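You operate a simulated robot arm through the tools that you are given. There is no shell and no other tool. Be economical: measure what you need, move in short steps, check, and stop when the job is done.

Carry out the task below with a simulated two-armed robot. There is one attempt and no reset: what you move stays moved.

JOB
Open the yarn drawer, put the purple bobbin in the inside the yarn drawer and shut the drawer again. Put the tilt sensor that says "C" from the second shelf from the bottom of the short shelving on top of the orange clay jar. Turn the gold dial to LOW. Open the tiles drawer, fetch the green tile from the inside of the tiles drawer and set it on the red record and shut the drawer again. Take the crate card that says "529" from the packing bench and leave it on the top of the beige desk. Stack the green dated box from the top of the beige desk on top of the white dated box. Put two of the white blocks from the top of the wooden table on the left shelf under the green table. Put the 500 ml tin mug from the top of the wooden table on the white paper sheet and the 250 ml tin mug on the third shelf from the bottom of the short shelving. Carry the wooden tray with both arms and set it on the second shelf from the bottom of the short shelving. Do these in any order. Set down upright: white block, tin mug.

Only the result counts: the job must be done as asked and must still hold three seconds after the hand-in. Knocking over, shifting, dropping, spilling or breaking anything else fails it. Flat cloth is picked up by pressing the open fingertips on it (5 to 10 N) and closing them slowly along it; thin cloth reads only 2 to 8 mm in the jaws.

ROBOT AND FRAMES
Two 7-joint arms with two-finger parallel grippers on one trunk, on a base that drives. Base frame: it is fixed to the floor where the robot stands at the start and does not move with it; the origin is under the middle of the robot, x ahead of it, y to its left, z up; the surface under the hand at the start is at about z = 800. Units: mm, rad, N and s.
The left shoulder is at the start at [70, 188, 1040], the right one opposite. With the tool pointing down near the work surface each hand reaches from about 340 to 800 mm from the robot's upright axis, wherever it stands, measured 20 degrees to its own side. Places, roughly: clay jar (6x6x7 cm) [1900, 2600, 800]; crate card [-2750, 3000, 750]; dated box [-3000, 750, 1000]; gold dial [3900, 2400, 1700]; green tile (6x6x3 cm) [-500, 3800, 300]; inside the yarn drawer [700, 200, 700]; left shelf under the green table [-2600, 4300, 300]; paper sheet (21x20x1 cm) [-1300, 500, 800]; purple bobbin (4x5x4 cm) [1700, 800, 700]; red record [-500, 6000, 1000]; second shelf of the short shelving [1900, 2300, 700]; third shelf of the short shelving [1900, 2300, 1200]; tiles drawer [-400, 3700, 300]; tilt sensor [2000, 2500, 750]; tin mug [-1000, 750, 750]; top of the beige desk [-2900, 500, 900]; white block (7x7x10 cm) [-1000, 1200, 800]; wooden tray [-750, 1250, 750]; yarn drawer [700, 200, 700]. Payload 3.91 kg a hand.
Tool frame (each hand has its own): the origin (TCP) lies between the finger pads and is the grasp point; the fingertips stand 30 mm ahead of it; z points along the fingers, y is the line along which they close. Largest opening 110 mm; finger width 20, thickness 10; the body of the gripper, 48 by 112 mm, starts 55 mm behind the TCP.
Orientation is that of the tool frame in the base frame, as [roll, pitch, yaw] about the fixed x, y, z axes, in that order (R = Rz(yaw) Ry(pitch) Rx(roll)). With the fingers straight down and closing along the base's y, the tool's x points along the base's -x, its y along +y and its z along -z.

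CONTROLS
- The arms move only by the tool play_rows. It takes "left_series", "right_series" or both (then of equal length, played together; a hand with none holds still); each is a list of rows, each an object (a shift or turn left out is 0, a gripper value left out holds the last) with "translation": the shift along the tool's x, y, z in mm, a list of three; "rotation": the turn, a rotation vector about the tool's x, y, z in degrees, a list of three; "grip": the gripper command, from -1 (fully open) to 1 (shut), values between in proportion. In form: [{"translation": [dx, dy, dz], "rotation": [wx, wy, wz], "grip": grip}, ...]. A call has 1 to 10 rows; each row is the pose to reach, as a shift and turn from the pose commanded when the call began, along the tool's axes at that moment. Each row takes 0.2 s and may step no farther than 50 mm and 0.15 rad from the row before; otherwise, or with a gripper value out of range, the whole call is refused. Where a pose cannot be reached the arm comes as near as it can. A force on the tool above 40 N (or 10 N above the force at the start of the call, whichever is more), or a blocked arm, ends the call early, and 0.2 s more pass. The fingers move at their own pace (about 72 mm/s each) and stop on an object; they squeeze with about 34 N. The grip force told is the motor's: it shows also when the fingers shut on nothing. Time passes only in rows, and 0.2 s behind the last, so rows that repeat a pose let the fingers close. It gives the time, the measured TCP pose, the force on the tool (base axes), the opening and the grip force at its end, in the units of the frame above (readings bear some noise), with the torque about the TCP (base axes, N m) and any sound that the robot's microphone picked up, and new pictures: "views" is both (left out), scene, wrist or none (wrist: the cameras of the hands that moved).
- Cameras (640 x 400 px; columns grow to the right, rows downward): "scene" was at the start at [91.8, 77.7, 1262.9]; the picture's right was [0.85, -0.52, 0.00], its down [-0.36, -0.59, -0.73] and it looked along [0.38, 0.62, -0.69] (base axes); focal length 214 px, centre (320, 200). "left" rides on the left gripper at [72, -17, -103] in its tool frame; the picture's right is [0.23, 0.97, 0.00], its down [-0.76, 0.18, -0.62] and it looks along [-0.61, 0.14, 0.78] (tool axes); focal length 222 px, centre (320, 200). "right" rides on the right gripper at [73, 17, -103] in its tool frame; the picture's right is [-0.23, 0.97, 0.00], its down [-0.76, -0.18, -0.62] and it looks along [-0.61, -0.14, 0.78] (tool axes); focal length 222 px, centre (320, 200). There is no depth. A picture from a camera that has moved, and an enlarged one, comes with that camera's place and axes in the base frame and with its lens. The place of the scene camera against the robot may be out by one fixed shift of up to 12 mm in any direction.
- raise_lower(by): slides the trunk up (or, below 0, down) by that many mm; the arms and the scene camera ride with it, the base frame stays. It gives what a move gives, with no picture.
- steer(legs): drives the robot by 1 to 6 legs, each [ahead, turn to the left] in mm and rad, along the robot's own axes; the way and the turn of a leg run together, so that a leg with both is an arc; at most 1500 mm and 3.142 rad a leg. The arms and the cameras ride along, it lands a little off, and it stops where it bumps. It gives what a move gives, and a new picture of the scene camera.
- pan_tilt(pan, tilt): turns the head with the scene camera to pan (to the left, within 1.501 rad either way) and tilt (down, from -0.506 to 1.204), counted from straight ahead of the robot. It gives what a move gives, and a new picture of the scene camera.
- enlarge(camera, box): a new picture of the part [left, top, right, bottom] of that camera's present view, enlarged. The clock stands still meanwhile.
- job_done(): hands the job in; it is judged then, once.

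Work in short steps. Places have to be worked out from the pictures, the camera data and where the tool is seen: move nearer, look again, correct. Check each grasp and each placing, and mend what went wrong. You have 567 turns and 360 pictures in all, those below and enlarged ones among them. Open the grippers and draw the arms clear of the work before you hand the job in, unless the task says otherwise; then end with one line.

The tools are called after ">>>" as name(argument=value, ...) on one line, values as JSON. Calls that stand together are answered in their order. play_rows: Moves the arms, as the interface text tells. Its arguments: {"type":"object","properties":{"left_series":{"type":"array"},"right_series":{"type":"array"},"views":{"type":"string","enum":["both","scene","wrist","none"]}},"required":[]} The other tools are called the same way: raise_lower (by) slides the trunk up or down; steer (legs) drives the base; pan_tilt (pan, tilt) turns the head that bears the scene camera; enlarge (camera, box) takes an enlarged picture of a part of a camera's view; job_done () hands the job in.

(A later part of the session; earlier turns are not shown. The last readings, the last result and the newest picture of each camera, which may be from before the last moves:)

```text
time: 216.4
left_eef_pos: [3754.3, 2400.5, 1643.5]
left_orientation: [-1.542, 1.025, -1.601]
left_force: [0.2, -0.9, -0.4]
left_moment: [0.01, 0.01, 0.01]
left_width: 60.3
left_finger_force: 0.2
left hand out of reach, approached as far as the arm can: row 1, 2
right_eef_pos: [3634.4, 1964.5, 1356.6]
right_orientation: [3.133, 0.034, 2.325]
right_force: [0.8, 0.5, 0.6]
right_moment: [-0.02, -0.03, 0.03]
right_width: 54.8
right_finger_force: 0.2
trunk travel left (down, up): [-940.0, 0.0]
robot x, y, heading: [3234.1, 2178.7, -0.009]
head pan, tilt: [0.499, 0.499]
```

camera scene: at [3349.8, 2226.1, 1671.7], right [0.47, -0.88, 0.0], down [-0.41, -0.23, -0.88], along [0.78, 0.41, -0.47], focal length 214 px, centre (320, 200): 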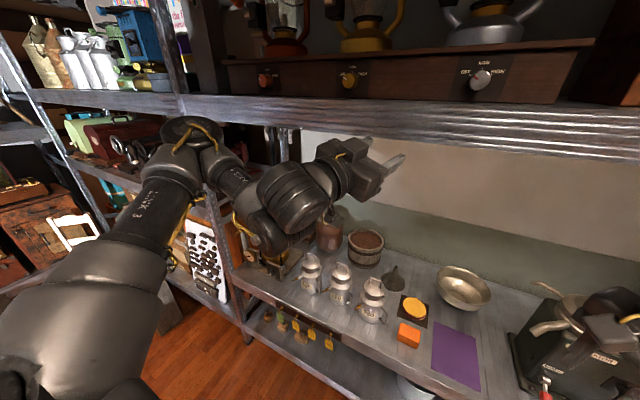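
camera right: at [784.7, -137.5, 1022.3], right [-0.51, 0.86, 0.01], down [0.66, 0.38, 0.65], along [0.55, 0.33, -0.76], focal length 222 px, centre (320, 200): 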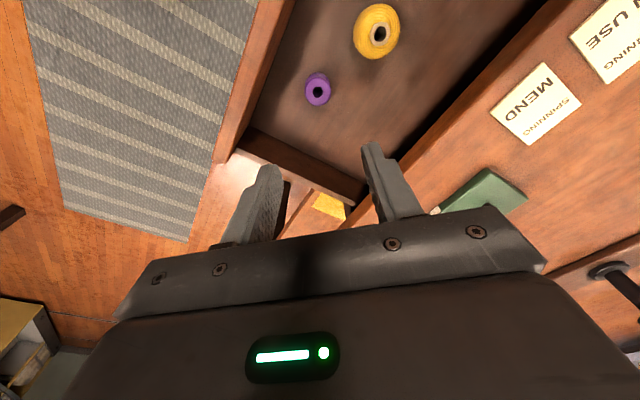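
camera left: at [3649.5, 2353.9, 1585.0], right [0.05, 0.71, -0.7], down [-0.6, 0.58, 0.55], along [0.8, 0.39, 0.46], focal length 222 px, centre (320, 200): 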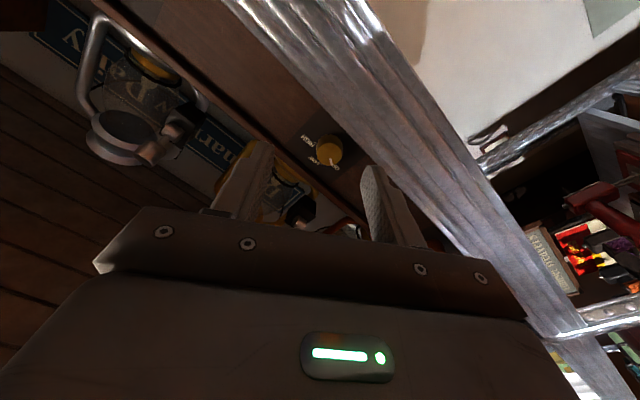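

Roll seems to be the limiting one; roll back 16° while moving up.

>>> play_rows(left_series=[{"rotation": [0, 0, 8]}, {"rotation": [0, 0, 16]}, {"translation": [-11, -7, 0], "rotation": [0, 0, 16]}, {"translation": [-21, -13, 0], "rotation": [0, 0, 16]}, {"translation": [-38, 13, 0], "rotation": [0, 0, 16]}], views="wrist")

```text
time: 217.6
left_eef_pos: [3758.9, 2396.3, 1653.4]
left_orientation: [-1.468, 1.305, -1.522]
left_force: [0.0, -0.2, 0.3]
left_moment: [0.0, -0.02, 0.01]
left_width: 60.5
left_finger_force: 0.1
left hand out of reach, approached as far as the arm can: row 3, 4, 5
right_eef_pos: [3634.5, 1965.3, 1356.9]
right_orientation: [3.132, 0.033, 2.322]
right_force: [-0.3, 0.4, -0.1]
right_moment: [0.01, -0.03, 0.0]
right_width: 55.0
right_finger_force: 0.1
trunk travel left (down, up): [-940.0, 0.0]
robot x, y, heading: [3232.3, 2179.4, -0.009]
head pan, tilt: [0.499, 0.499]
camera left: at [3655.6, 2366.1, 1586.0], right [0.06, 0.88, -0.47], down [-0.62, 0.4, 0.67], along [0.78, 0.26, 0.57], focal length 222 px, centre (320, 200)
```

left: 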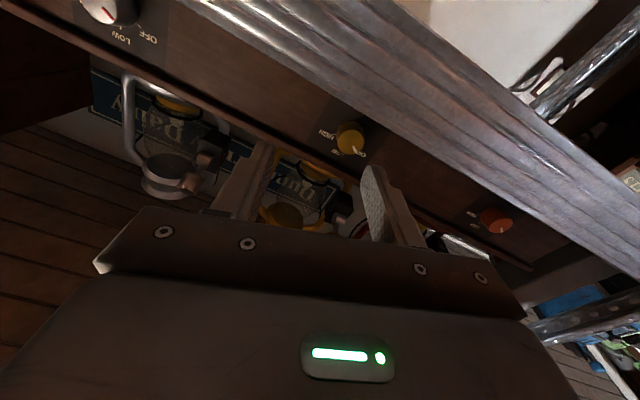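

Try reaching forward and up together (perhaps it is too folded).

>>> play_rows(left_series=[{"translation": [0, 0, 25]}, {"translation": [-5, 0, 50]}, {"translation": [-10, 10, 75]}, {"translation": [-17, 20, 85]}], views="none")

```text
time: 218.6
left_eef_pos: [3769.2, 2377.4, 1653.2]
left_orientation: [-1.51, 1.305, -1.563]
left_force: [-0.2, -0.5, 0.2]
left_moment: [0.04, 0.01, 0.01]
left_width: 60.4
left_finger_force: 0.1
left hand out of reach, approached as far as the arm can: row 1, 2, 3, 4
right_eef_pos: [3634.7, 1966.3, 1357.2]
right_orientation: [3.133, 0.032, 2.323]
right_force: [-0.1, -0.3, 0.6]
right_moment: [-0.02, 0.0, -0.01]
right_width: 55.1
right_finger_force: 0.0
trunk travel left (down, up): [-940.0, 0.0]
robot x, y, heading: [3235.4, 2175.6, -0.013]
head pan, tilt: [0.499, 0.499]
```

Moving right seems to free it. Try right 60 mm and up 20 mm.

>>> play_rows(left_series=[{"translation": [-1, -20, 0]}, {"translation": [-2, -40, 0]}, {"translation": [-3, -63, 0]}, {"translation": [-13, -66, 0]}, {"translation": [-23, -69, 0]}], views="none")

```text
time: 219.8
left_eef_pos: [3765.5, 2362.0, 1653.6]
left_orientation: [-1.49, 1.307, -1.552]
left_force: [0.7, 0.3, -0.6]
left_moment: [0.03, -0.02, -0.01]
left_width: 60.4
left_finger_force: 0.0
left hand out of reach, approached as far as the arm can: row 1, 2, 3, 4, 5
right_eef_pos: [3635.4, 1965.4, 1356.7]
right_orientation: [3.133, 0.034, 2.323]
right_force: [0.5, 0.6, -1.0]
right_moment: [0.01, 0.02, 0.0]
right_width: 55.1
right_finger_force: 0.0
trunk travel left (down, up): [-940.0, 0.0]
robot x, y, heading: [3234.7, 2174.9, -0.01]
head pan, tilt: [0.499, 0.499]
```

Instead, let the tool yaw right relative to the robot (comfortable), and turn the robot left to compensate. Yaw tool 17° right with an upward move.

>>> play_rows(left_series=[{"rotation": [5.5, 1.5, 0]}, {"rotation": [11, 3, 0]}, {"rotation": [16.5, 4.5, 0]}, {"translation": [-14, -4, 0], "rotation": [16.5, 4.5, 0]}, {"translation": [-28, -8, 0], "rotation": [16.5, 4.5, 0]}, {"translation": [-42, -12, 20], "rotation": [16.5, 4.5, 0]}], views="none")

```text
time: 221.2
left_eef_pos: [3699.0, 2328.1, 1633.6]
left_orientation: [-1.459, 1.302, -1.784]
left_force: [0.3, 0.2, -1.1]
left_moment: [0.0, -0.01, 0.01]
left_width: 60.3
left_finger_force: 0.0
left hand out of reach, approached as far as the arm can: row 1, 2, 3, 4, 5, 6
right_eef_pos: [3634.7, 1965.6, 1358.9]
right_orientation: [3.133, 0.033, 2.324]
right_force: [0.0, 0.6, 0.3]
right_moment: [0.0, 0.01, 0.01]
right_width: 54.9
right_finger_force: 0.1
trunk travel left (down, up): [-940.0, 0.0]
robot x, y, heading: [3232.1, 2174.6, -0.015]
head pan, tilt: [0.499, 0.499]
```

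That made it worse. Undo the yaw and instead pitch the tool up ~15°, which lowers the wrist for the same fingertip height.

>>> play_rows(left_series=[{"translation": [0, 10, 0], "rotation": [-4, -6, 0]}, {"translation": [0, 25, 10], "rotation": [-8, -12, 0]}, {"translation": [0, 40, 20], "rotation": [-12, -18, 0]}, {"translation": [-10, 55, 40], "rotation": [-12, -18, 0]}, {"translation": [-20, 70, 60], "rotation": [-12, -18, 0]}], views="wrist")

```text
time: 222.4
left_eef_pos: [3784.3, 2372.4, 1631.7]
left_orientation: [-0.842, 1.177, -0.944]
left_force: [0.3, 0.8, -0.4]
left_moment: [0.01, 0.02, 0.0]
left_width: 60.5
left_finger_force: 0.1
left hand out of reach, approached as far as the arm can: row 1, 2
right_eef_pos: [3637.0, 1964.0, 1355.3]
right_orientation: [3.134, 0.032, 2.323]
right_force: [1.8, 0.4, -0.1]
right_moment: [0.02, 0.03, 0.0]
right_width: 54.8
right_finger_force: 0.1
trunk travel left (down, up): [-940.0, 0.0]
robot x, y, heading: [3236.7, 2171.7, -0.01]
head pan, tilt: [0.499, 0.499]
camera left: at [3698.3, 2340.5, 1544.2], right [0.18, 0.85, -0.49], down [-0.75, 0.44, 0.49], along [0.64, 0.27, 0.72], focal length 222 px, centre (320, 200)
```

left: 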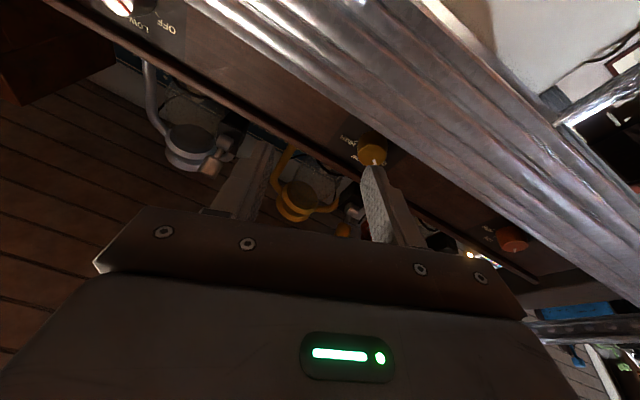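

Good: pitched up, it is free to move. Dial again computes to (3905, 2433, 1671). Move to a pre-grasp point 60 mm short.

>>> play_rows(left_series=[{"translation": [-10, 20, 17]}, {"translation": [-20, 41, 35]}, {"translation": [-30, 62, 53]}], views="wrist")

```text
time: 223.2
left_eef_pos: [3783.6, 2394.8, 1632.7]
left_orientation: [-0.838, 1.173, -0.938]
left_force: [0.5, -0.1, -0.1]
left_moment: [0.01, -0.01, -0.01]
left_width: 60.4
left_finger_force: 0.1
left hand out of reach, approached as far as the arm can: row 1, 2, 3
right_eef_pos: [3634.5, 1964.9, 1355.7]
right_orientation: [3.132, 0.032, 2.324]
right_force: [-0.4, 0.7, -0.2]
right_moment: [0.0, 0.0, 0.02]
right_width: 55.0
right_finger_force: 0.0
trunk travel left (down, up): [-940.0, 0.0]
robot x, y, heading: [3239.2, 2178.1, -0.007]
head pan, tilt: [0.499, 0.499]
camera left: at [3698.3, 2362.8, 1544.8], right [0.18, 0.85, -0.49], down [-0.75, 0.44, 0.49], along [0.64, 0.28, 0.72], focal length 222 px, centre (320, 200)
```

left: 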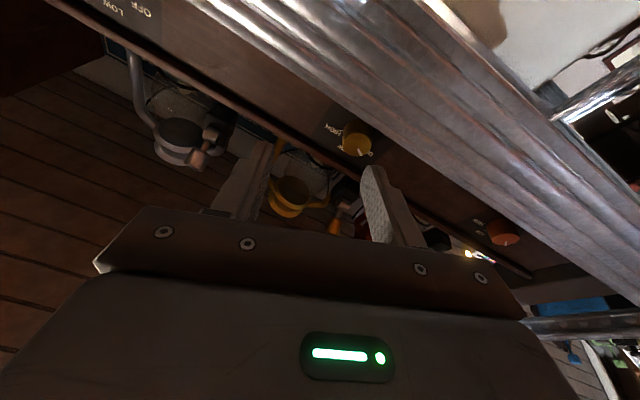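

Use more pitch to gain height: pitch 12° more about the wrist, raising the TCP ~35 mm.

>>> play_rows(left_series=[{"translation": [-12, -4, -2], "rotation": [1.2, -3.8, 0.2]}, {"translation": [-24, -8, -4], "rotation": [2.4, -7.6, 0.5]}, {"translation": [-36, -12, -6], "rotation": [3.7, -11.4, 0.7]}], views="none")

```text
time: 224.0
left_eef_pos: [3769.0, 2392.9, 1669.1]
left_orientation: [-0.516, 1.042, -0.656]
left_force: [-0.8, 0.0, 0.0]
left_moment: [0.0, 0.01, 0.01]
left_width: 60.3
left_finger_force: 0.0
left hand out of reach, approached as far as the arm can: row 3
right_eef_pos: [3632.8, 1965.0, 1358.7]
right_orientation: [3.132, 0.036, 2.323]
right_force: [-0.7, 0.0, -0.4]
right_moment: [0.06, -0.01, -0.02]
right_width: 55.0
right_finger_force: 0.1
trunk travel left (down, up): [-940.0, 0.0]
robot x, y, heading: [3237.1, 2177.1, -0.006]
head pan, tilt: [0.499, 0.499]
```

Height is right. Shift the base 41 mm left by a small back-and-forth.

>>> steer(legs=[[-140, 0], [0, 0.3], [140, 0], [0, -0.295]])

>>> enlarge(camera="left", box=[0, 0, 640, 400])

```text
time: 228.2
left_eef_pos: [3771.8, 2443.1, 1666.0]
left_orientation: [-0.526, 1.043, -0.65]
left_force: [0.2, -0.8, -0.2]
left_moment: [0.02, -0.02, -0.02]
left_width: 60.3
left_finger_force: 0.1
right_eef_pos: [3638.6, 2012.8, 1354.8]
right_orientation: [3.137, 0.031, 2.338]
right_force: [0.2, 0.8, 0.6]
right_moment: [0.02, 0.04, 0.01]
right_width: 55.1
right_finger_force: 0.1
trunk travel left (down, up): [-940.0, 0.0]
robot x, y, heading: [3233.7, 2216.7, 0.001]
head pan, tilt: [0.499, 0.499]
camera scene: at [3365.7, 2271.3, 1675.2], right [0.48, -0.88, 0.0], down [-0.42, -0.23, -0.88], along [0.77, 0.42, -0.48], focal length 214 px, centre (320, 200)
```

scene: 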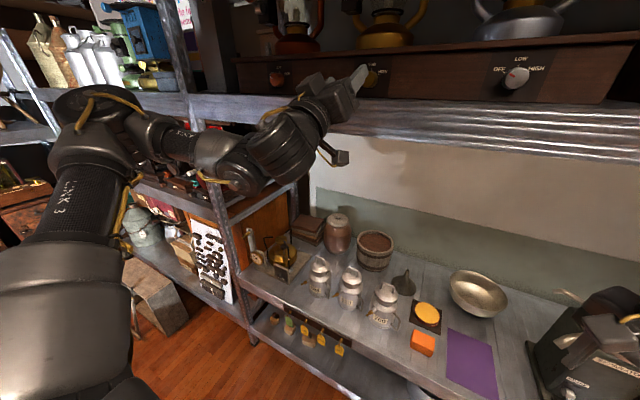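

```text
1.00 times, centred on (320, 200) of left (not enlarged: the box is as wide or as high as the picture)
camera zoom: at [3704.6, 2410.5, 1563.8], right [0.27, 0.86, -0.44], down [-0.83, 0.44, 0.34], along [0.48, 0.28, 0.83], focal length 222 px, centre (320, 200)
```

zoom: 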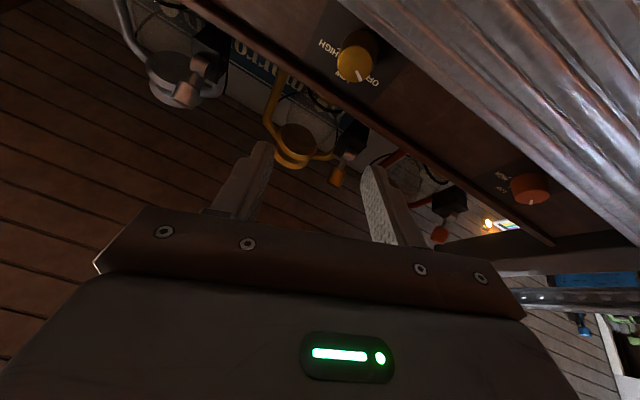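

Dial at (3905, 2437, 1670); hand at the right height, ~5 mm left. Drive forward 95 mm and look again.

>>> steer(legs=[[95, 0]])

>>> enlarge(camera="left", box=[0, 0, 640, 400])

```text
time: 229.3
left_eef_pos: [3838.5, 2438.8, 1677.0]
left_orientation: [-0.498, 1.03, -0.635]
left_force: [-1.2, -0.1, 1.3]
left_moment: [0.01, 0.07, 0.02]
left_width: 60.4
left_finger_force: 0.1
right_eef_pos: [3710.2, 2011.5, 1362.5]
right_orientation: [3.122, 0.044, 2.333]
right_force: [0.3, 0.8, 0.8]
right_moment: [0.01, -0.02, 0.02]
right_width: 55.2
right_finger_force: 0.0
trunk travel left (down, up): [-940.0, 0.0]
robot x, y, heading: [3328.4, 2218.2, 0.003]
head pan, tilt: [0.499, 0.499]
camera scene: at [3439.0, 2268.9, 1676.7], right [0.48, -0.88, 0.0], down [-0.41, -0.23, -0.88], along [0.78, 0.42, -0.47], focal length 214 px, centre (320, 200)
```

scene: 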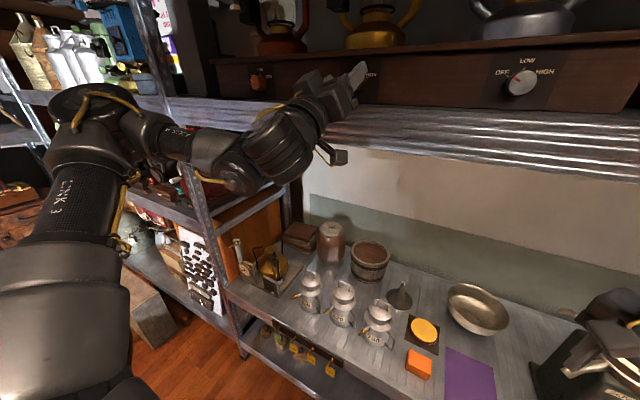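

```text
1.00 times, centred on (320, 200) of left (not enlarged: the box is as wide or as high as the picture)
camera zoom: at [3773.0, 2407.5, 1572.7], right [0.28, 0.86, -0.44], down [-0.84, 0.44, 0.33], along [0.47, 0.27, 0.84], focal length 222 px, centre (320, 200)
```

zoom: 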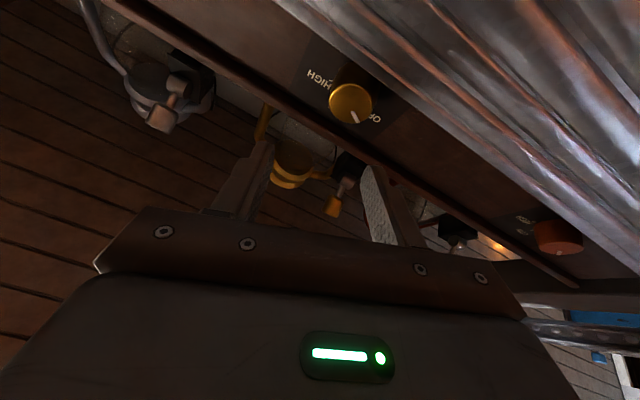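

The mast seems to sway after a drive; let it settle and read.

>>> play_rows(left_series=[{"translation": [0, 0, 0]}, {"translation": [0, 0, 0]}, {"translation": [0, 0, 0]}], views="wrist")

```text
time: 230.1
left_eef_pos: [3845.4, 2440.2, 1674.0]
left_orientation: [-0.509, 1.034, -0.64]
left_force: [-0.5, -0.1, 0.6]
left_moment: [-0.03, 0.05, 0.0]
left_width: 60.6
left_finger_force: 0.1
right_eef_pos: [3715.3, 2011.3, 1361.4]
right_orientation: [3.126, 0.041, 2.334]
right_force: [-0.6, 0.7, 0.9]
right_moment: [-0.03, -0.03, -0.01]
right_width: 54.9
right_finger_force: 0.1
trunk travel left (down, up): [-940.0, 0.0]
robot x, y, heading: [3325.0, 2220.3, -0.003]
head pan, tilt: [0.499, 0.499]
camera left: at [3780.0, 2407.9, 1570.6], right [0.28, 0.86, -0.44], down [-0.84, 0.44, 0.33], along [0.48, 0.27, 0.84], focal length 222 px, centre (320, 200)
```

left: 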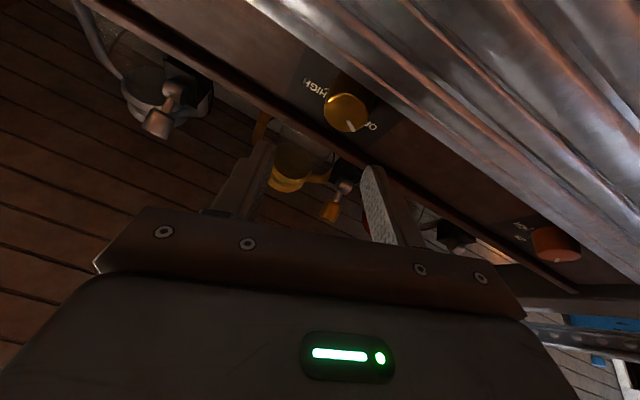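

>>> play_rows(left_series=[{"translation": [0, 0, 0]}, {"translation": [0, 0, 0]}, {"translation": [0, 0, 0]}, {"translation": [0, 0, 0]}, {"translation": [0, 0, 0]}, {"translation": [0, 0, 0]}, {"translation": [0, 0, 0]}, {"translation": [0, 0, 0]}, {"translation": [0, 0, 0]}, {"translation": [0, 0, 0]}], views="none")

```text
time: 232.3
left_eef_pos: [3855.2, 2439.8, 1670.2]
left_orientation: [-0.515, 1.04, -0.646]
left_force: [0.5, -0.4, 0.7]
left_moment: [-0.01, -0.02, 0.01]
left_width: 60.4
left_finger_force: 0.1
right_eef_pos: [3722.6, 2011.6, 1358.9]
right_orientation: [3.131, 0.036, 2.334]
right_force: [0.2, -0.8, -0.6]
right_moment: [0.02, -0.02, -0.02]
right_width: 54.9
right_finger_force: 0.0
trunk travel left (down, up): [-940.0, 0.0]
robot x, y, heading: [3326.3, 2217.0, -0.001]
head pan, tilt: [0.499, 0.499]
```

Settling slowly. Drive 30 mm more and let it settle.

>>> steer(legs=[[28, 0]])

>>> play_rows(left_series=[{"translation": [0, 0, 0]}, {"translation": [0, 0, 0]}, {"translation": [0, 0, 0]}, {"translation": [0, 0, 0]}, {"translation": [0, 0, 0]}, {"translation": [0, 0, 0]}, {"translation": [0, 0, 0]}, {"translation": [0, 0, 0]}, {"translation": [0, 0, 0]}, {"translation": [0, 0, 0]}], views="wrist")

```text
time: 233.1
left_eef_pos: [3872.6, 2438.2, 1675.2]
left_orientation: [-0.506, 1.034, -0.64]
left_force: [0.3, -0.9, 0.2]
left_moment: [0.02, 0.07, -0.01]
left_width: 60.6
left_finger_force: 0.1
right_eef_pos: [3742.1, 2011.9, 1362.3]
right_orientation: [3.125, 0.041, 2.334]
right_force: [-0.8, 0.5, -0.4]
right_moment: [0.0, -0.03, 0.01]
right_width: 55.0
right_finger_force: 0.0
trunk travel left (down, up): [-940.0, 0.0]
robot x, y, heading: [3354.5, 2219.5, -0.0]
head pan, tilt: [0.499, 0.499]
camera scene: at [3473.1, 2268.9, 1676.4], right [0.48, -0.88, 0.0], down [-0.42, -0.23, -0.88], along [0.77, 0.42, -0.47], focal length 214 px, centre (320, 200)
```

scene: 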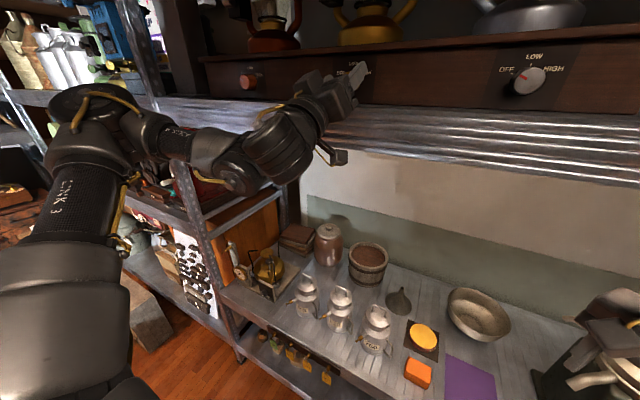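

```text
time: 235.3
left_eef_pos: [3883.3, 2439.4, 1670.9]
left_orientation: [-0.512, 1.037, -0.648]
left_force: [-0.3, -0.4, 0.0]
left_moment: [0.0, 0.02, -0.01]
left_width: 60.5
left_finger_force: 0.0
right_eef_pos: [3750.0, 2012.2, 1359.5]
right_orientation: [3.129, 0.035, 2.333]
right_force: [-0.4, 0.4, -0.3]
right_moment: [0.01, -0.05, 0.0]
right_width: 54.9
right_finger_force: 0.0
trunk travel left (down, up): [-940.0, 0.0]
robot x, y, heading: [3353.4, 2219.2, 0.0]
head pan, tilt: [0.499, 0.499]
camera left: at [3815.9, 2407.2, 1568.1], right [0.27, 0.86, -0.44], down [-0.83, 0.44, 0.34], along [0.48, 0.27, 0.83], focal length 222 px, centre (320, 200)
```

left: 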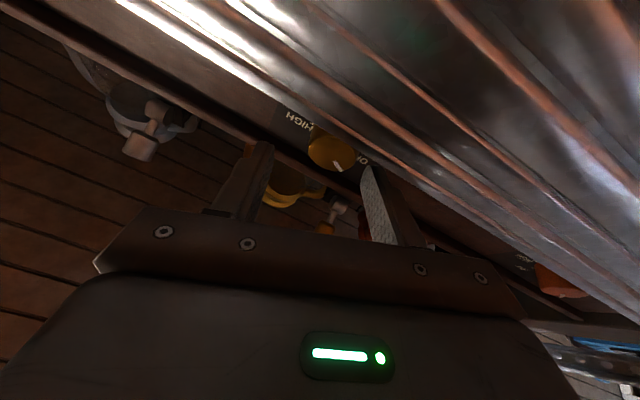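

The knob lies between the fingers. Close on it.

>>> play_rows(left_series=[{"grip": 0.2}, {"grip": 0.5}, {"grip": 0.8}, {"grip": 1}, {"grip": 1}, {"grip": 1}], views="wrist")

```text
time: 236.7
left_eef_pos: [3883.2, 2443.6, 1670.7]
left_orientation: [-0.522, 1.037, -0.652]
left_force: [1.3, 10.9, -3.4]
left_moment: [-0.01, 0.22, 0.66]
left_width: 32.9
left_finger_force: 44.8
right_eef_pos: [3750.4, 2015.5, 1360.7]
right_orientation: [3.13, 0.037, 2.332]
right_force: [-0.6, 0.1, -0.3]
right_moment: [0.0, 0.01, -0.01]
right_width: 55.1
right_finger_force: 0.0
trunk travel left (down, up): [-940.0, 0.0]
robot x, y, heading: [3351.4, 2215.1, -0.004]
head pan, tilt: [0.499, 0.499]
camera left: at [3816.8, 2412.4, 1567.0], right [0.27, 0.85, -0.44], down [-0.83, 0.44, 0.33], along [0.48, 0.28, 0.83], focal length 222 px, centre (320, 200)
```

left: 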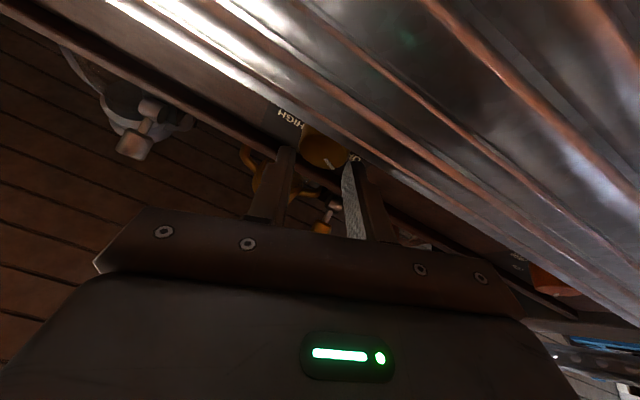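

Gripped the knob (32.9 mm). Rotate about the base x axis clockwise in steps.

>>> play_rows(left_series=[{"rotation": [3, 1.35, 6.75]}, {"rotation": [6, 2.7, 13.5]}, {"rotation": [9, 4, 20.2]}, {"rotation": [12, 5.4, 27]}], views="wrist")

```text
time: 237.2
left_eef_pos: [3879.9, 2459.3, 1671.5]
left_orientation: [-0.422, 1.075, -0.551]
left_force: [-7.1, 53.9, -10.8]
left_moment: [0.07, 0.1, 1.43]
left_width: 2.5
left_finger_force: 42.1
left hand out of reach, approached as far as the arm can: row 1, 2
right_eef_pos: [3749.3, 2027.0, 1362.7]
right_orientation: [3.135, 0.046, 2.336]
right_force: [-0.5, -1.0, -0.5]
right_moment: [0.07, -0.03, 0.04]
right_width: 55.1
right_finger_force: 0.0
trunk travel left (down, up): [-940.0, 0.0]
robot x, y, heading: [3351.0, 2220.5, 0.005]
head pan, tilt: [0.499, 0.499]
stopped in row 2 (left hand): the force on the tool passed its limit at 52 N (the readings are from after the stop); the commanded pose is now the measured one
camera left: at [3813.0, 2432.1, 1566.2], right [0.26, 0.88, -0.39], down [-0.84, 0.4, 0.36], along [0.48, 0.23, 0.85], focal length 222 px, centre (320, 200)
```

left: 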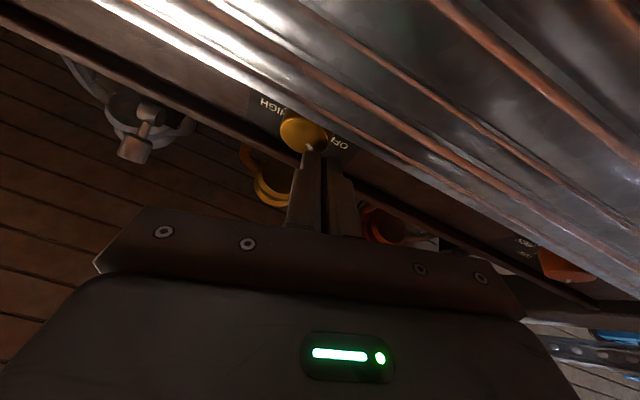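

The fingers slipped off since the left arm sits at its limits here. I back off and will try the right arm, which is not rolled. First retreat.

>>> play_rows(left_series=[{"translation": [0, 0, -10], "grip": 1}, {"translation": [0, 0, -25]}, {"translation": [0, 0, -40]}], views="none")

>>> steer(legs=[[-250, 0]])

>>> enlarge(camera="left", box=[200, 0, 520, 200])

```text
time: 238.0
left_eef_pos: [3842.2, 2447.8, 1653.1]
left_orientation: [-0.387, 1.073, -0.538]
left_force: [-0.4, 1.1, 0.2]
left_moment: [0.05, 0.01, -0.07]
left_width: 0.0
left_finger_force: 37.5
left hand out of reach, approached as far as the arm can: row 1
right_eef_pos: [3749.6, 2021.8, 1361.2]
right_orientation: [3.134, 0.04, 2.337]
right_force: [-0.1, 0.8, 0.2]
right_moment: [-0.05, 0.03, 0.03]
right_width: 55.1
right_finger_force: 0.1
trunk travel left (down, up): [-940.0, 0.0]
robot x, y, heading: [3351.6, 2221.4, 0.004]
head pan, tilt: [0.499, 0.499]
```

```text
time: 239.8
left_eef_pos: [3604.6, 2434.7, 1653.0]
left_orientation: [-0.379, 1.08, -0.539]
left_force: [0.2, -0.3, -0.8]
left_moment: [0.01, -0.04, 0.02]
left_width: 0.0
left_finger_force: 38.0
right_eef_pos: [3507.9, 2010.0, 1357.8]
right_orientation: [3.132, 0.036, 2.331]
right_force: [-0.1, 0.4, -0.2]
right_moment: [-0.01, 0.0, -0.03]
right_width: 54.9
right_finger_force: 0.0
trunk travel left (down, up): [-940.0, 0.0]
robot x, y, heading: [3110.7, 2218.8, -0.005]
head pan, tilt: [0.499, 0.499]
camera scene: at [3242.2, 2269.0, 1675.1], right [0.47, -0.88, 0.0], down [-0.42, -0.23, -0.88], along [0.77, 0.42, -0.48], focal length 214 px, centre (320, 200)
```

scene: 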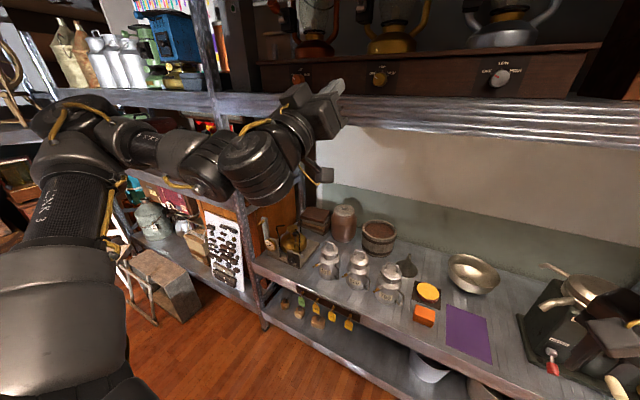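

```text
2.00 times, centred on (360, 100) of left
camera zoom: at [3537.2, 2411.7, 1547.3], right [0.28, 0.88, -0.37], down [-0.83, 0.42, 0.37], along [0.48, 0.2, 0.85], focal length 444 px, centre (240, 400)
```

zoom: 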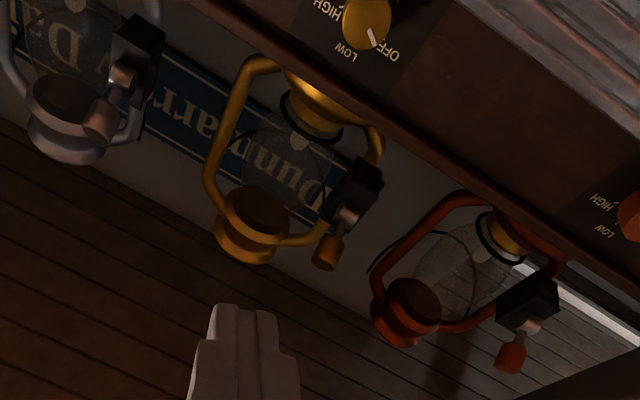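

The pointer has moved a little. Zoom from the scene camera.

>>> enlarge(camera="scene", box=[356, 60, 404, 90])

```text
13.33 times, centred on (380, 75) of scene
camera zoom: at [3242.2, 2269.0, 1675.1], right [0.47, -0.88, 0.0], down [-0.42, -0.23, -0.88], along [0.77, 0.42, -0.48], focal length 2860 px, centre (-480, 1867)
```

zoom: 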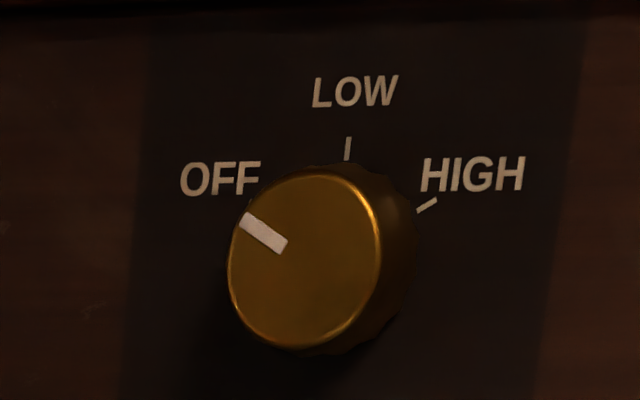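

Need ~50° more. Move the base north so the dial is on the right hand's side.

>>> steer(legs=[[0, 1.57], [440, 0], [0, -1.57]])

```text
time: 250.0
left_eef_pos: [3574.3, 2901.6, 1654.1]
left_orientation: [-0.377, 1.078, -0.467]
left_force: [0.5, 0.2, -0.8]
left_moment: [-0.01, -0.01, 0.02]
left_width: 0.3
left_finger_force: 37.5
right_eef_pos: [3508.0, 2471.0, 1359.8]
right_orientation: [3.129, 0.037, 2.399]
right_force: [-1.1, 0.0, -0.6]
right_moment: [-0.01, 0.01, -0.02]
right_width: 55.3
right_finger_force: 0.1
trunk travel left (down, up): [-940.0, 0.0]
robot x, y, heading: [3098.6, 2652.7, 0.062]
head pan, tilt: [0.499, 0.499]
camera scene: at [3225.1, 2710.2, 1675.5], right [0.53, -0.84, 0.0], down [-0.4, -0.26, -0.88], along [0.74, 0.47, -0.48], focal length 214 px, centre (320, 200)
```

scene: 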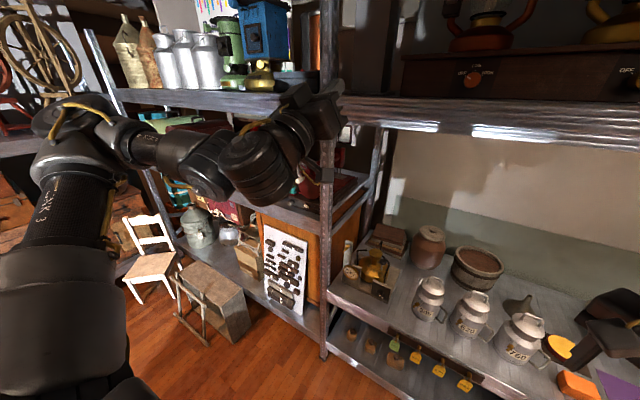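

Unyaw the right hand so it faces +x, then pitch it up to horizontal.

>>> play_rows(right_series=[{"rotation": [0, 0, -8]}, {"rotation": [0, 0, -16]}, {"rotation": [0, 0, -24]}, {"rotation": [0, 0, -32]}, {"rotation": [0, 0, -39]}], views="none")

>>> play_rows(right_series=[{"translation": [0, 0, 0], "rotation": [0, -8.4, 0]}, {"translation": [0, 0, 0], "rotation": [0, -16.8, 0]}, {"translation": [0, 0, 0], "rotation": [0, -25.2, 0]}, {"translation": [0, 0, 0], "rotation": [0, -33.6, 0]}, {"translation": [0, 0, 0], "rotation": [0, -42, 0]}, {"translation": [0, 0, 0], "rotation": [0, -50.4, 0]}, {"translation": [0, 0, 0], "rotation": [0, -58.8, 0]}, {"translation": [0, 0, 0], "rotation": [0, -67.2, 0]}, {"translation": [0, 0, 0], "rotation": [0, -75.6, 0]}, {"translation": [0, 0, 0], "rotation": [0, -84, 0]}], views="none")

```text
time: 251.2
left_eef_pos: [3574.3, 2900.9, 1654.7]
left_orientation: [-0.378, 1.08, -0.467]
left_force: [-0.4, 0.0, 0.1]
left_moment: [-0.01, 0.0, 0.03]
left_width: 0.0
left_finger_force: 38.1
right_eef_pos: [3509.1, 2471.6, 1360.8]
right_orientation: [-3.128, 0.037, 3.083]
right_force: [-0.7, -0.2, 0.0]
right_moment: [-0.04, -0.01, -0.02]
right_width: 55.0
right_finger_force: 0.0
trunk travel left (down, up): [-940.0, 0.0]
robot x, y, heading: [3099.2, 2650.4, 0.068]
head pan, tilt: [0.499, 0.499]
```

```text
time: 253.6
left_eef_pos: [3572.2, 2903.5, 1654.5]
left_orientation: [-0.376, 1.078, -0.469]
left_force: [0.5, -0.3, 0.0]
left_moment: [-0.01, -0.03, 0.0]
left_width: 0.0
left_finger_force: 37.5
right_eef_pos: [3636.8, 2497.1, 1451.3]
right_orientation: [2.64, 1.43, 2.525]
right_force: [0.3, 0.1, -0.1]
right_moment: [-0.04, 0.02, 0.01]
right_width: 54.8
right_finger_force: 0.0
right hand out of reach, approached as far as the arm can: row 3, 4, 5, 6, 7, 8, 9, 10
trunk travel left (down, up): [-940.0, 0.0]
robot x, y, heading: [3102.0, 2648.2, 0.067]
head pan, tilt: [0.499, 0.499]
stopped in row 10 (right hand): the arm was blocked; the commanded pose is now the measured one
```

Right hand is horizontal now at (3637, 2497, 1451). Raise it.

>>> play_rows(right_series=[{"translation": [-30, -6, -3]}, {"translation": [-61, -12, -6]}, {"translation": [-91, -18, -8]}, {"translation": [-122, -24, -11]}, {"translation": [-152, -30, -14]}, {"translation": [-192, -30, -19]}, {"translation": [-222, -30, -22]}], views="wrist")

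```text
time: 255.2
left_eef_pos: [3574.8, 2900.8, 1655.4]
left_orientation: [-0.378, 1.078, -0.467]
left_force: [0.4, 1.5, -0.3]
left_moment: [-0.01, 0.01, 0.0]
left_width: 0.2
left_finger_force: 37.3
right_eef_pos: [3638.4, 2453.5, 1669.9]
right_orientation: [2.673, 1.431, 2.56]
right_force: [1.0, -0.1, -0.1]
right_moment: [0.01, 0.02, -0.01]
right_width: 55.2
right_finger_force: 0.1
trunk travel left (down, up): [-940.0, 0.0]
robot x, y, heading: [3102.0, 2651.0, 0.069]
head pan, tilt: [0.499, 0.499]
camera right: at [3528.2, 2487.2, 1611.6], right [0.14, 0.95, 0.29], down [-0.55, -0.17, 0.82], along [0.83, -0.27, 0.49], focal length 222 px, centre (320, 200)
```

right: 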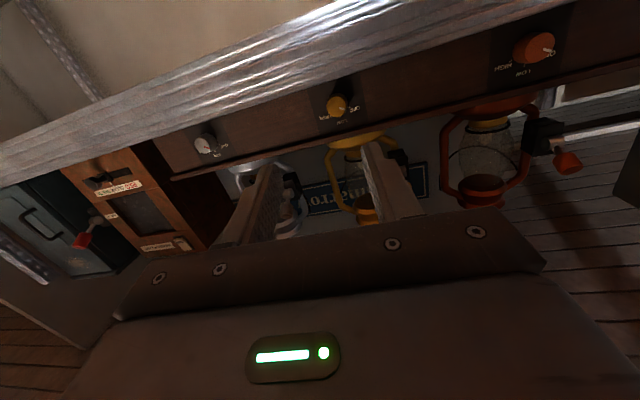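

Excellent, the right arm reaches it easily. Dial: (3905, 2441, 1668). Correct the pointing, and pre-roll −30°.

>>> play_rows(right_series=[{"translation": [0, -6, 15], "rotation": [-3.3, -3.3, 0]}, {"translation": [0, -12, 30], "rotation": [-6.6, -6.6, 0]}, {"translation": [0, -12, 30], "rotation": [-6.6, -6.6, 0]}], views="none")

>>> play_rows(right_series=[{"rotation": [0, 0, -8]}, {"rotation": [0, 0, -16]}, {"rotation": [0, 0, -24]}, {"rotation": [0, 0, -32]}, {"rotation": [0, 0, -32]}], views="wrist")

```text
time: 256.0
left_eef_pos: [3572.1, 2901.8, 1654.8]
left_orientation: [-0.375, 1.078, -0.467]
left_force: [0.4, -0.8, -0.4]
left_moment: [0.02, -0.04, -0.02]
left_width: 0.0
left_finger_force: 37.6
right_eef_pos: [3656.9, 2442.4, 1668.9]
right_orientation: [1.985, 1.496, 1.957]
right_force: [-0.8, 0.6, 0.2]
right_moment: [0.0, 0.02, 0.01]
right_width: 55.0
right_finger_force: 0.1
right hand out of reach, approached as far as the arm can: row 2, 3
trunk travel left (down, up): [-940.0, 0.0]
robot x, y, heading: [3102.3, 2650.4, 0.066]
head pan, tilt: [0.499, 0.499]
```

```text
time: 257.2
left_eef_pos: [3572.9, 2895.6, 1656.2]
left_orientation: [-0.369, 1.079, -0.462]
left_force: [0.2, 0.8, 0.5]
left_moment: [-0.06, -0.01, 0.01]
left_width: 0.0
left_finger_force: 38.0
right_eef_pos: [3609.8, 2482.2, 1625.5]
right_orientation: [-1.545, 1.103, -1.568]
right_force: [-0.7, -1.3, 0.5]
right_moment: [0.01, 0.02, 0.06]
right_width: 54.9
right_finger_force: 0.0
right hand out of reach, approached as far as the arm can: row 1, 2, 3, 4, 5
trunk travel left (down, up): [-940.0, 0.0]
robot x, y, heading: [3099.2, 2650.5, 0.069]
head pan, tilt: [0.499, 0.499]
camera right: at [3507.1, 2467.6, 1551.3], right [0.02, 0.97, -0.24], down [-0.63, 0.2, 0.75], along [0.78, 0.13, 0.61], focal length 222 px, centre (320, 200)
```

right: 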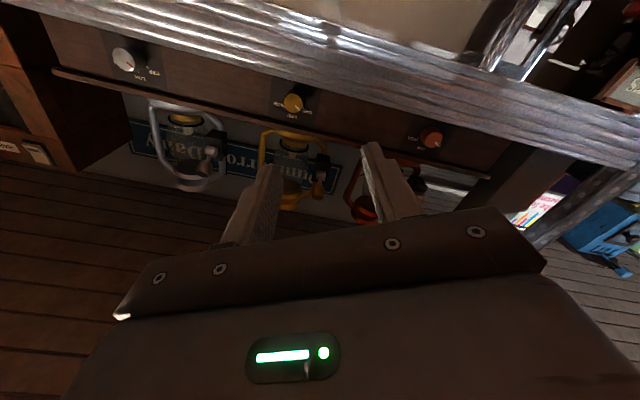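

Rolling negative is limited here, so I'll ratchet with smaller turns. Roll back +17° and return in front of the dial.

>>> play_rows(right_series=[{"translation": [0, 0, 0], "rotation": [0, 0, 8]}, {"translation": [-5, -15, 12], "rotation": [0, 0, 17]}, {"translation": [-10, -30, 25], "rotation": [0, 0, 17]}, {"translation": [-15, -45, 37], "rotation": [0, 0, 17]}, {"translation": [-20, -55, 50], "rotation": [0, 0, 17]}], views="none")

```text
refused: row 2 steps farther than a row can; nothing moved
```

>>> play_rows(right_series=[{"translation": [0, 0, 0], "rotation": [0, 0, 8]}, {"translation": [-5, -15, 12], "rotation": [0, 0, 16]}, {"translation": [-10, -30, 25], "rotation": [0, 0, 17]}, {"translation": [-15, -45, 37], "rotation": [0, 0, 17]}, {"translation": [-20, -55, 50], "rotation": [0, 0, 17]}], views="none")

```text
time: 258.4
left_eef_pos: [3577.2, 2902.9, 1652.9]
left_orientation: [-0.382, 1.078, -0.471]
left_force: [0.3, 0.8, -0.1]
left_moment: [0.01, 0.0, -0.04]
left_width: 0.0
left_finger_force: 38.0
right_eef_pos: [3633.4, 2470.4, 1646.8]
right_orientation: [-1.569, 1.382, -1.574]
right_force: [0.1, 0.1, -1.1]
right_moment: [0.0, 0.07, -0.01]
right_width: 55.0
right_finger_force: 0.1
right hand out of reach, approached as far as the arm can: row 4, 5
trunk travel left (down, up): [-940.0, 0.0]
robot x, y, heading: [3101.0, 2651.4, 0.064]
head pan, tilt: [0.499, 0.499]
```

Roll back to level, return to height, and then test roll in the positive direction in free air.

>>> play_rows(right_series=[{"rotation": [0, 0, 7]}, {"rotation": [0, 0, 13]}, {"translation": [-10, -12, 5], "rotation": [0, 0, 13]}, {"translation": [-22, -25, 10], "rotation": [0, 0, 13]}, {"translation": [-22, -25, 10], "rotation": [0, 0, 20]}, {"translation": [-22, -25, 10], "rotation": [0, 0, 28]}, {"translation": [-22, -25, 10], "rotation": [0, 0, 36]}, {"translation": [-22, -25, 10], "rotation": [0, 0, 44]}], views="none")

```text
time: 260.2
left_eef_pos: [3573.1, 2899.5, 1654.9]
left_orientation: [-0.375, 1.079, -0.466]
left_force: [-0.1, 0.0, -0.4]
left_moment: [0.02, -0.01, -0.02]
left_width: 0.0
left_finger_force: 37.5
right_eef_pos: [3639.4, 2446.6, 1675.2]
right_orientation: [1.572, 0.99, 1.571]
right_force: [-0.3, 0.1, 0.3]
right_moment: [-0.04, 0.01, 0.02]
right_width: 55.0
right_finger_force: 0.1
trunk travel left (down, up): [-940.0, 0.0]
robot x, y, heading: [3101.3, 2651.3, 0.066]
head pan, tilt: [0.499, 0.499]
```

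Positive roll is free. Roll back to ~+5° tilt and test reaching forward 100 mm with the arm.

>>> play_rows(right_series=[{"translation": [0, 0, 10], "rotation": [0, 0, -8], "grip": -0.1}, {"translation": [0, 0, 30], "rotation": [0, 0, -16]}, {"translation": [0, 0, 60], "rotation": [0, 0, -24]}, {"translation": [0, 0, 100], "rotation": [0, 0, -29]}, {"translation": [0, 0, 140], "rotation": [0, 0, -29]}], views="none")

```text
time: 261.4
left_eef_pos: [3584.7, 2894.1, 1651.7]
left_orientation: [-0.375, 1.085, -0.466]
left_force: [1.4, -0.3, -0.2]
left_moment: [-0.03, -0.08, 0.02]
left_width: 0.0
left_finger_force: 37.8
right_eef_pos: [3756.5, 2475.8, 1645.5]
right_orientation: [1.616, 1.486, 1.598]
right_force: [0.7, -0.5, -0.3]
right_moment: [-0.01, -0.05, 0.03]
right_width: 60.5
right_finger_force: 0.0
right hand out of reach, approached as far as the arm can: row 3, 4, 5
trunk travel left (down, up): [-940.0, 0.0]
robot x, y, heading: [3101.4, 2648.4, 0.064]
head pan, tilt: [0.499, 0.499]
```

Stay at ~540 mm forward and approach with the base instead. Return and test how far positive roll goes.

>>> play_rows(right_series=[{"translation": [-8, -7, -38]}, {"translation": [-16, -14, -76]}, {"translation": [-32, -27, -116]}, {"translation": [-32, -27, -116], "rotation": [0, 0, 8]}, {"translation": [-32, -27, -116], "rotation": [0, 0, 16]}, {"translation": [-32, -27, -116], "rotation": [0, 0, 24]}, {"translation": [-32, -27, -116], "rotation": [0, 0, 32]}, {"translation": [-32, -27, -116], "rotation": [0, 0, 40]}, {"translation": [-32, -27, -116], "rotation": [0, 0, 48]}, {"translation": [-32, -27, -116], "rotation": [0, 0, 56]}], views="none")

```text
time: 263.6
left_eef_pos: [3574.2, 2897.1, 1654.4]
left_orientation: [-0.372, 1.079, -0.465]
left_force: [0.0, 0.4, -0.4]
left_moment: [-0.03, -0.03, 0.0]
left_width: 0.0
left_finger_force: 37.6
right_eef_pos: [3632.6, 2452.4, 1682.9]
right_orientation: [1.572, 0.518, 1.573]
right_force: [-0.5, -0.5, -0.6]
right_moment: [-0.01, 0.01, -0.03]
right_width: 60.3
right_finger_force: 0.0
trunk travel left (down, up): [-940.0, 0.0]
robot x, y, heading: [3097.3, 2648.6, 0.065]
head pan, tilt: [0.499, 0.499]
```

Range +5…+60° is fine. Go back to the start tilt and shift to y≈2425, z≈1670 for the angled drive-in.

>>> play_rows(right_series=[{"translation": [-3, -4, 0], "rotation": [0, 0, -8]}, {"translation": [-6, -8, 0], "rotation": [0, 0, -16]}, {"translation": [-9, -12, 0], "rotation": [0, 0, -24]}, {"translation": [-12, -17, 0], "rotation": [0, 0, -32]}, {"translation": [-15, -21, 0], "rotation": [0, 0, -40]}, {"translation": [-18, -25, 0], "rotation": [0, 0, -48]}, {"translation": [-18, -25, 0], "rotation": [0, 0, -52]}], views="none")

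>>> steer(legs=[[160, 0]])

>>> play_rows(right_series=[{}, {}, {}, {}, {}, {}, {}, {}, {}, {}], views="wrist")

```text
time: 265.2
left_eef_pos: [3574.9, 2899.9, 1654.1]
left_orientation: [-0.374, 1.078, -0.468]
left_force: [-0.1, 0.3, -0.5]
left_moment: [0.02, 0.0, 0.02]
left_width: 0.1
left_finger_force: 37.7
right_eef_pos: [3633.2, 2426.4, 1670.6]
right_orientation: [1.587, 1.432, 1.582]
right_force: [-0.3, -0.6, 0.1]
right_moment: [-0.04, -0.04, 0.01]
right_width: 60.4
right_finger_force: 0.0
trunk travel left (down, up): [-940.0, 0.0]
robot x, y, heading: [3101.5, 2653.5, 0.067]
head pan, tilt: [0.499, 0.499]
```

```text
time: 266.6
left_eef_pos: [3726.3, 2912.7, 1655.5]
left_orientation: [-0.372, 1.077, -0.46]
left_force: [-0.3, 0.2, 0.3]
left_moment: [-0.01, 0.02, -0.03]
left_width: 0.0
left_finger_force: 37.7
right_eef_pos: [3786.5, 2438.4, 1671.1]
right_orientation: [1.56, 1.429, 1.563]
right_force: [-0.6, 0.3, 0.2]
right_moment: [0.02, -0.02, -0.02]
right_width: 60.5
right_finger_force: 0.0
trunk travel left (down, up): [-940.0, 0.0]
robot x, y, heading: [3257.9, 2659.4, 0.071]
head pan, tilt: [0.499, 0.499]
camera scene: at [3378.3, 2720.2, 1675.9], right [0.54, -0.84, 0.0], down [-0.4, -0.26, -0.88], along [0.74, 0.47, -0.48], focal length 214 px, centre (320, 200)
```

scene: 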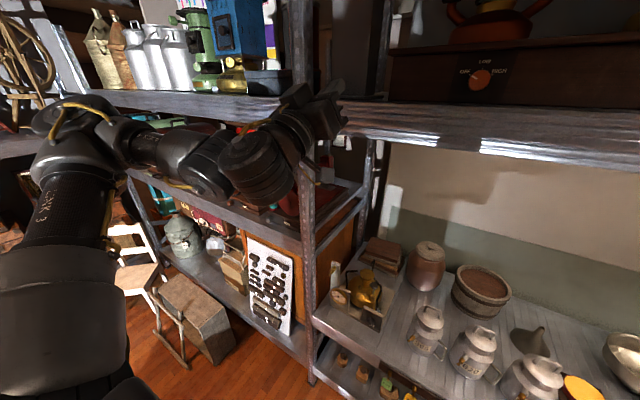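

```text
time: 268.8
left_eef_pos: [3731.6, 2912.3, 1654.9]
left_orientation: [-0.375, 1.077, -0.462]
left_force: [-0.4, 0.6, 0.1]
left_moment: [0.02, -0.04, -0.03]
left_width: 0.1
left_finger_force: 37.8
right_eef_pos: [3789.4, 2438.8, 1670.3]
right_orientation: [1.58, 1.431, 1.584]
right_force: [1.1, -0.1, -0.6]
right_moment: [0.0, 0.0, -0.01]
right_width: 60.4
right_finger_force: 0.0
trunk travel left (down, up): [-940.0, 0.0]
robot x, y, heading: [3255.3, 2658.2, 0.067]
head pan, tilt: [0.499, 0.499]
camera right: at [3686.8, 2466.0, 1600.3], right [0.0, 0.93, 0.36], down [-0.62, -0.29, 0.73], along [0.78, -0.22, 0.58], focal length 222 px, centre (320, 200)
```

right: 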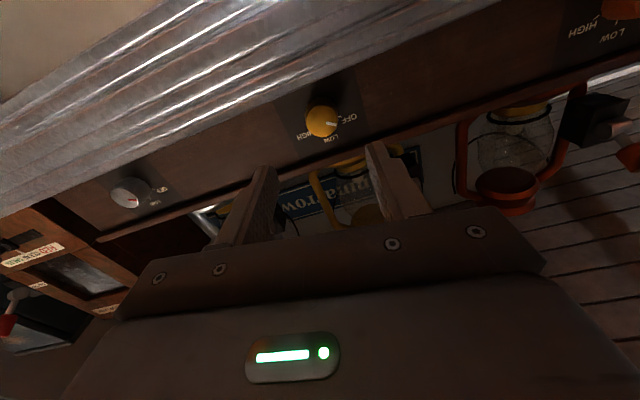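

Dial at (3905, 2442, 1671), hand at (3789, 2439, 1670): aligned. Drive 98 mm more.

>>> steer(legs=[[98, 0]])

>>> play_rows(right_series=[{}, {}, {}, {}, {}, {}, {"translation": [0, -3, 0]}, {"translation": [0, -3, 0]}], views="wrist")

```text
time: 270.1
left_eef_pos: [3831.9, 2919.9, 1653.1]
left_orientation: [-0.378, 1.081, -0.465]
left_force: [-0.1, 0.4, 0.0]
left_moment: [0.0, -0.03, 0.01]
left_width: 0.0
left_finger_force: 37.2
right_eef_pos: [3890.5, 2445.7, 1668.5]
right_orientation: [1.611, 1.429, 1.616]
right_force: [0.5, -0.5, 0.4]
right_moment: [0.03, -0.03, 0.0]
right_width: 60.5
right_finger_force: 0.1
trunk travel left (down, up): [-940.0, 0.0]
robot x, y, heading: [3352.9, 2667.7, 0.068]
head pan, tilt: [0.499, 0.499]
stopped in leg 1: the force on the tool passed its limit at 269 N (the readings are from after the stop); the commanded pose is now the measured one
camera scene: at [3484.2, 2727.8, 1675.2], right [0.54, -0.84, 0.0], down [-0.41, -0.26, -0.88], along [0.74, 0.47, -0.48], focal length 214 px, centre (320, 200)
```

scene: 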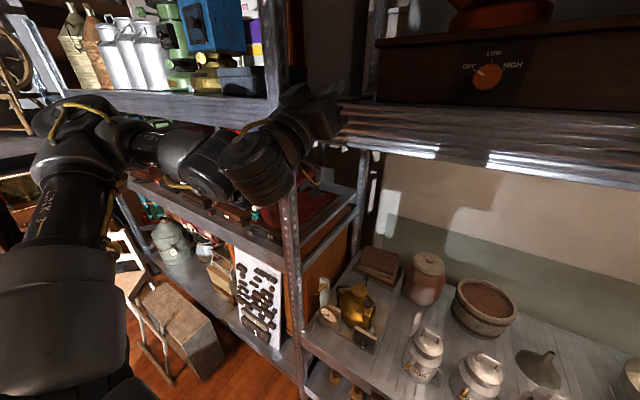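

```text
time: 271.9
left_eef_pos: [3827.7, 2918.7, 1655.3]
left_orientation: [-0.375, 1.079, -0.462]
left_force: [-0.1, -0.4, -0.1]
left_moment: [-0.01, 0.01, -0.04]
left_width: 0.3
left_finger_force: 37.8
right_eef_pos: [3884.9, 2442.9, 1670.8]
right_orientation: [1.586, 1.431, 1.593]
right_force: [-0.2, -0.1, 0.0]
right_moment: [0.0, -0.02, 0.01]
right_width: 60.5
right_finger_force: 0.0
trunk travel left (down, up): [-940.0, 0.0]
robot x, y, heading: [3354.0, 2668.1, 0.065]
head pan, tilt: [0.499, 0.499]
camera right: at [3781.5, 2469.5, 1601.1], right [0.0, 0.93, 0.36], down [-0.62, -0.29, 0.73], along [0.78, -0.22, 0.58], focal length 222 px, centre (320, 200)
```

right: 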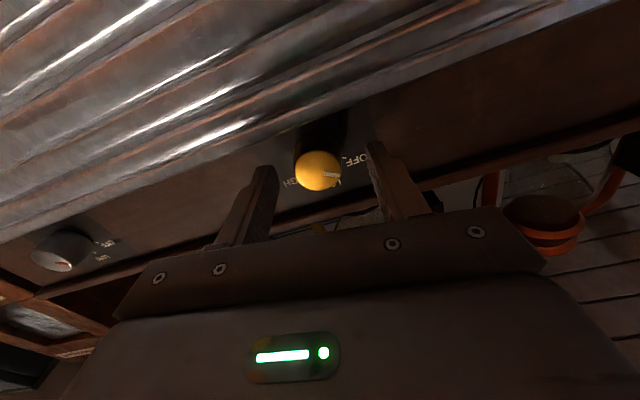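

The knob is between the fingers and has not shifted. Close.

>>> play_rows(right_series=[{"grip": 0.3}, {"grip": 0.6}, {"grip": 1}, {"grip": 1}, {"grip": 1}], views="none")

```text
time: 273.1
left_eef_pos: [3829.7, 2916.6, 1653.7]
left_orientation: [-0.374, 1.08, -0.46]
left_force: [0.0, 0.5, 0.3]
left_moment: [0.01, 0.0, -0.01]
left_width: 0.0
left_finger_force: 38.0
right_eef_pos: [3887.1, 2439.4, 1670.5]
right_orientation: [1.595, 1.427, 1.597]
right_force: [1.2, -5.1, 0.0]
right_moment: [0.0, 0.07, -0.37]
right_width: 32.6
right_finger_force: 45.1
trunk travel left (down, up): [-940.0, 0.0]
robot x, y, heading: [3354.6, 2669.4, 0.064]
head pan, tilt: [0.499, 0.499]
```

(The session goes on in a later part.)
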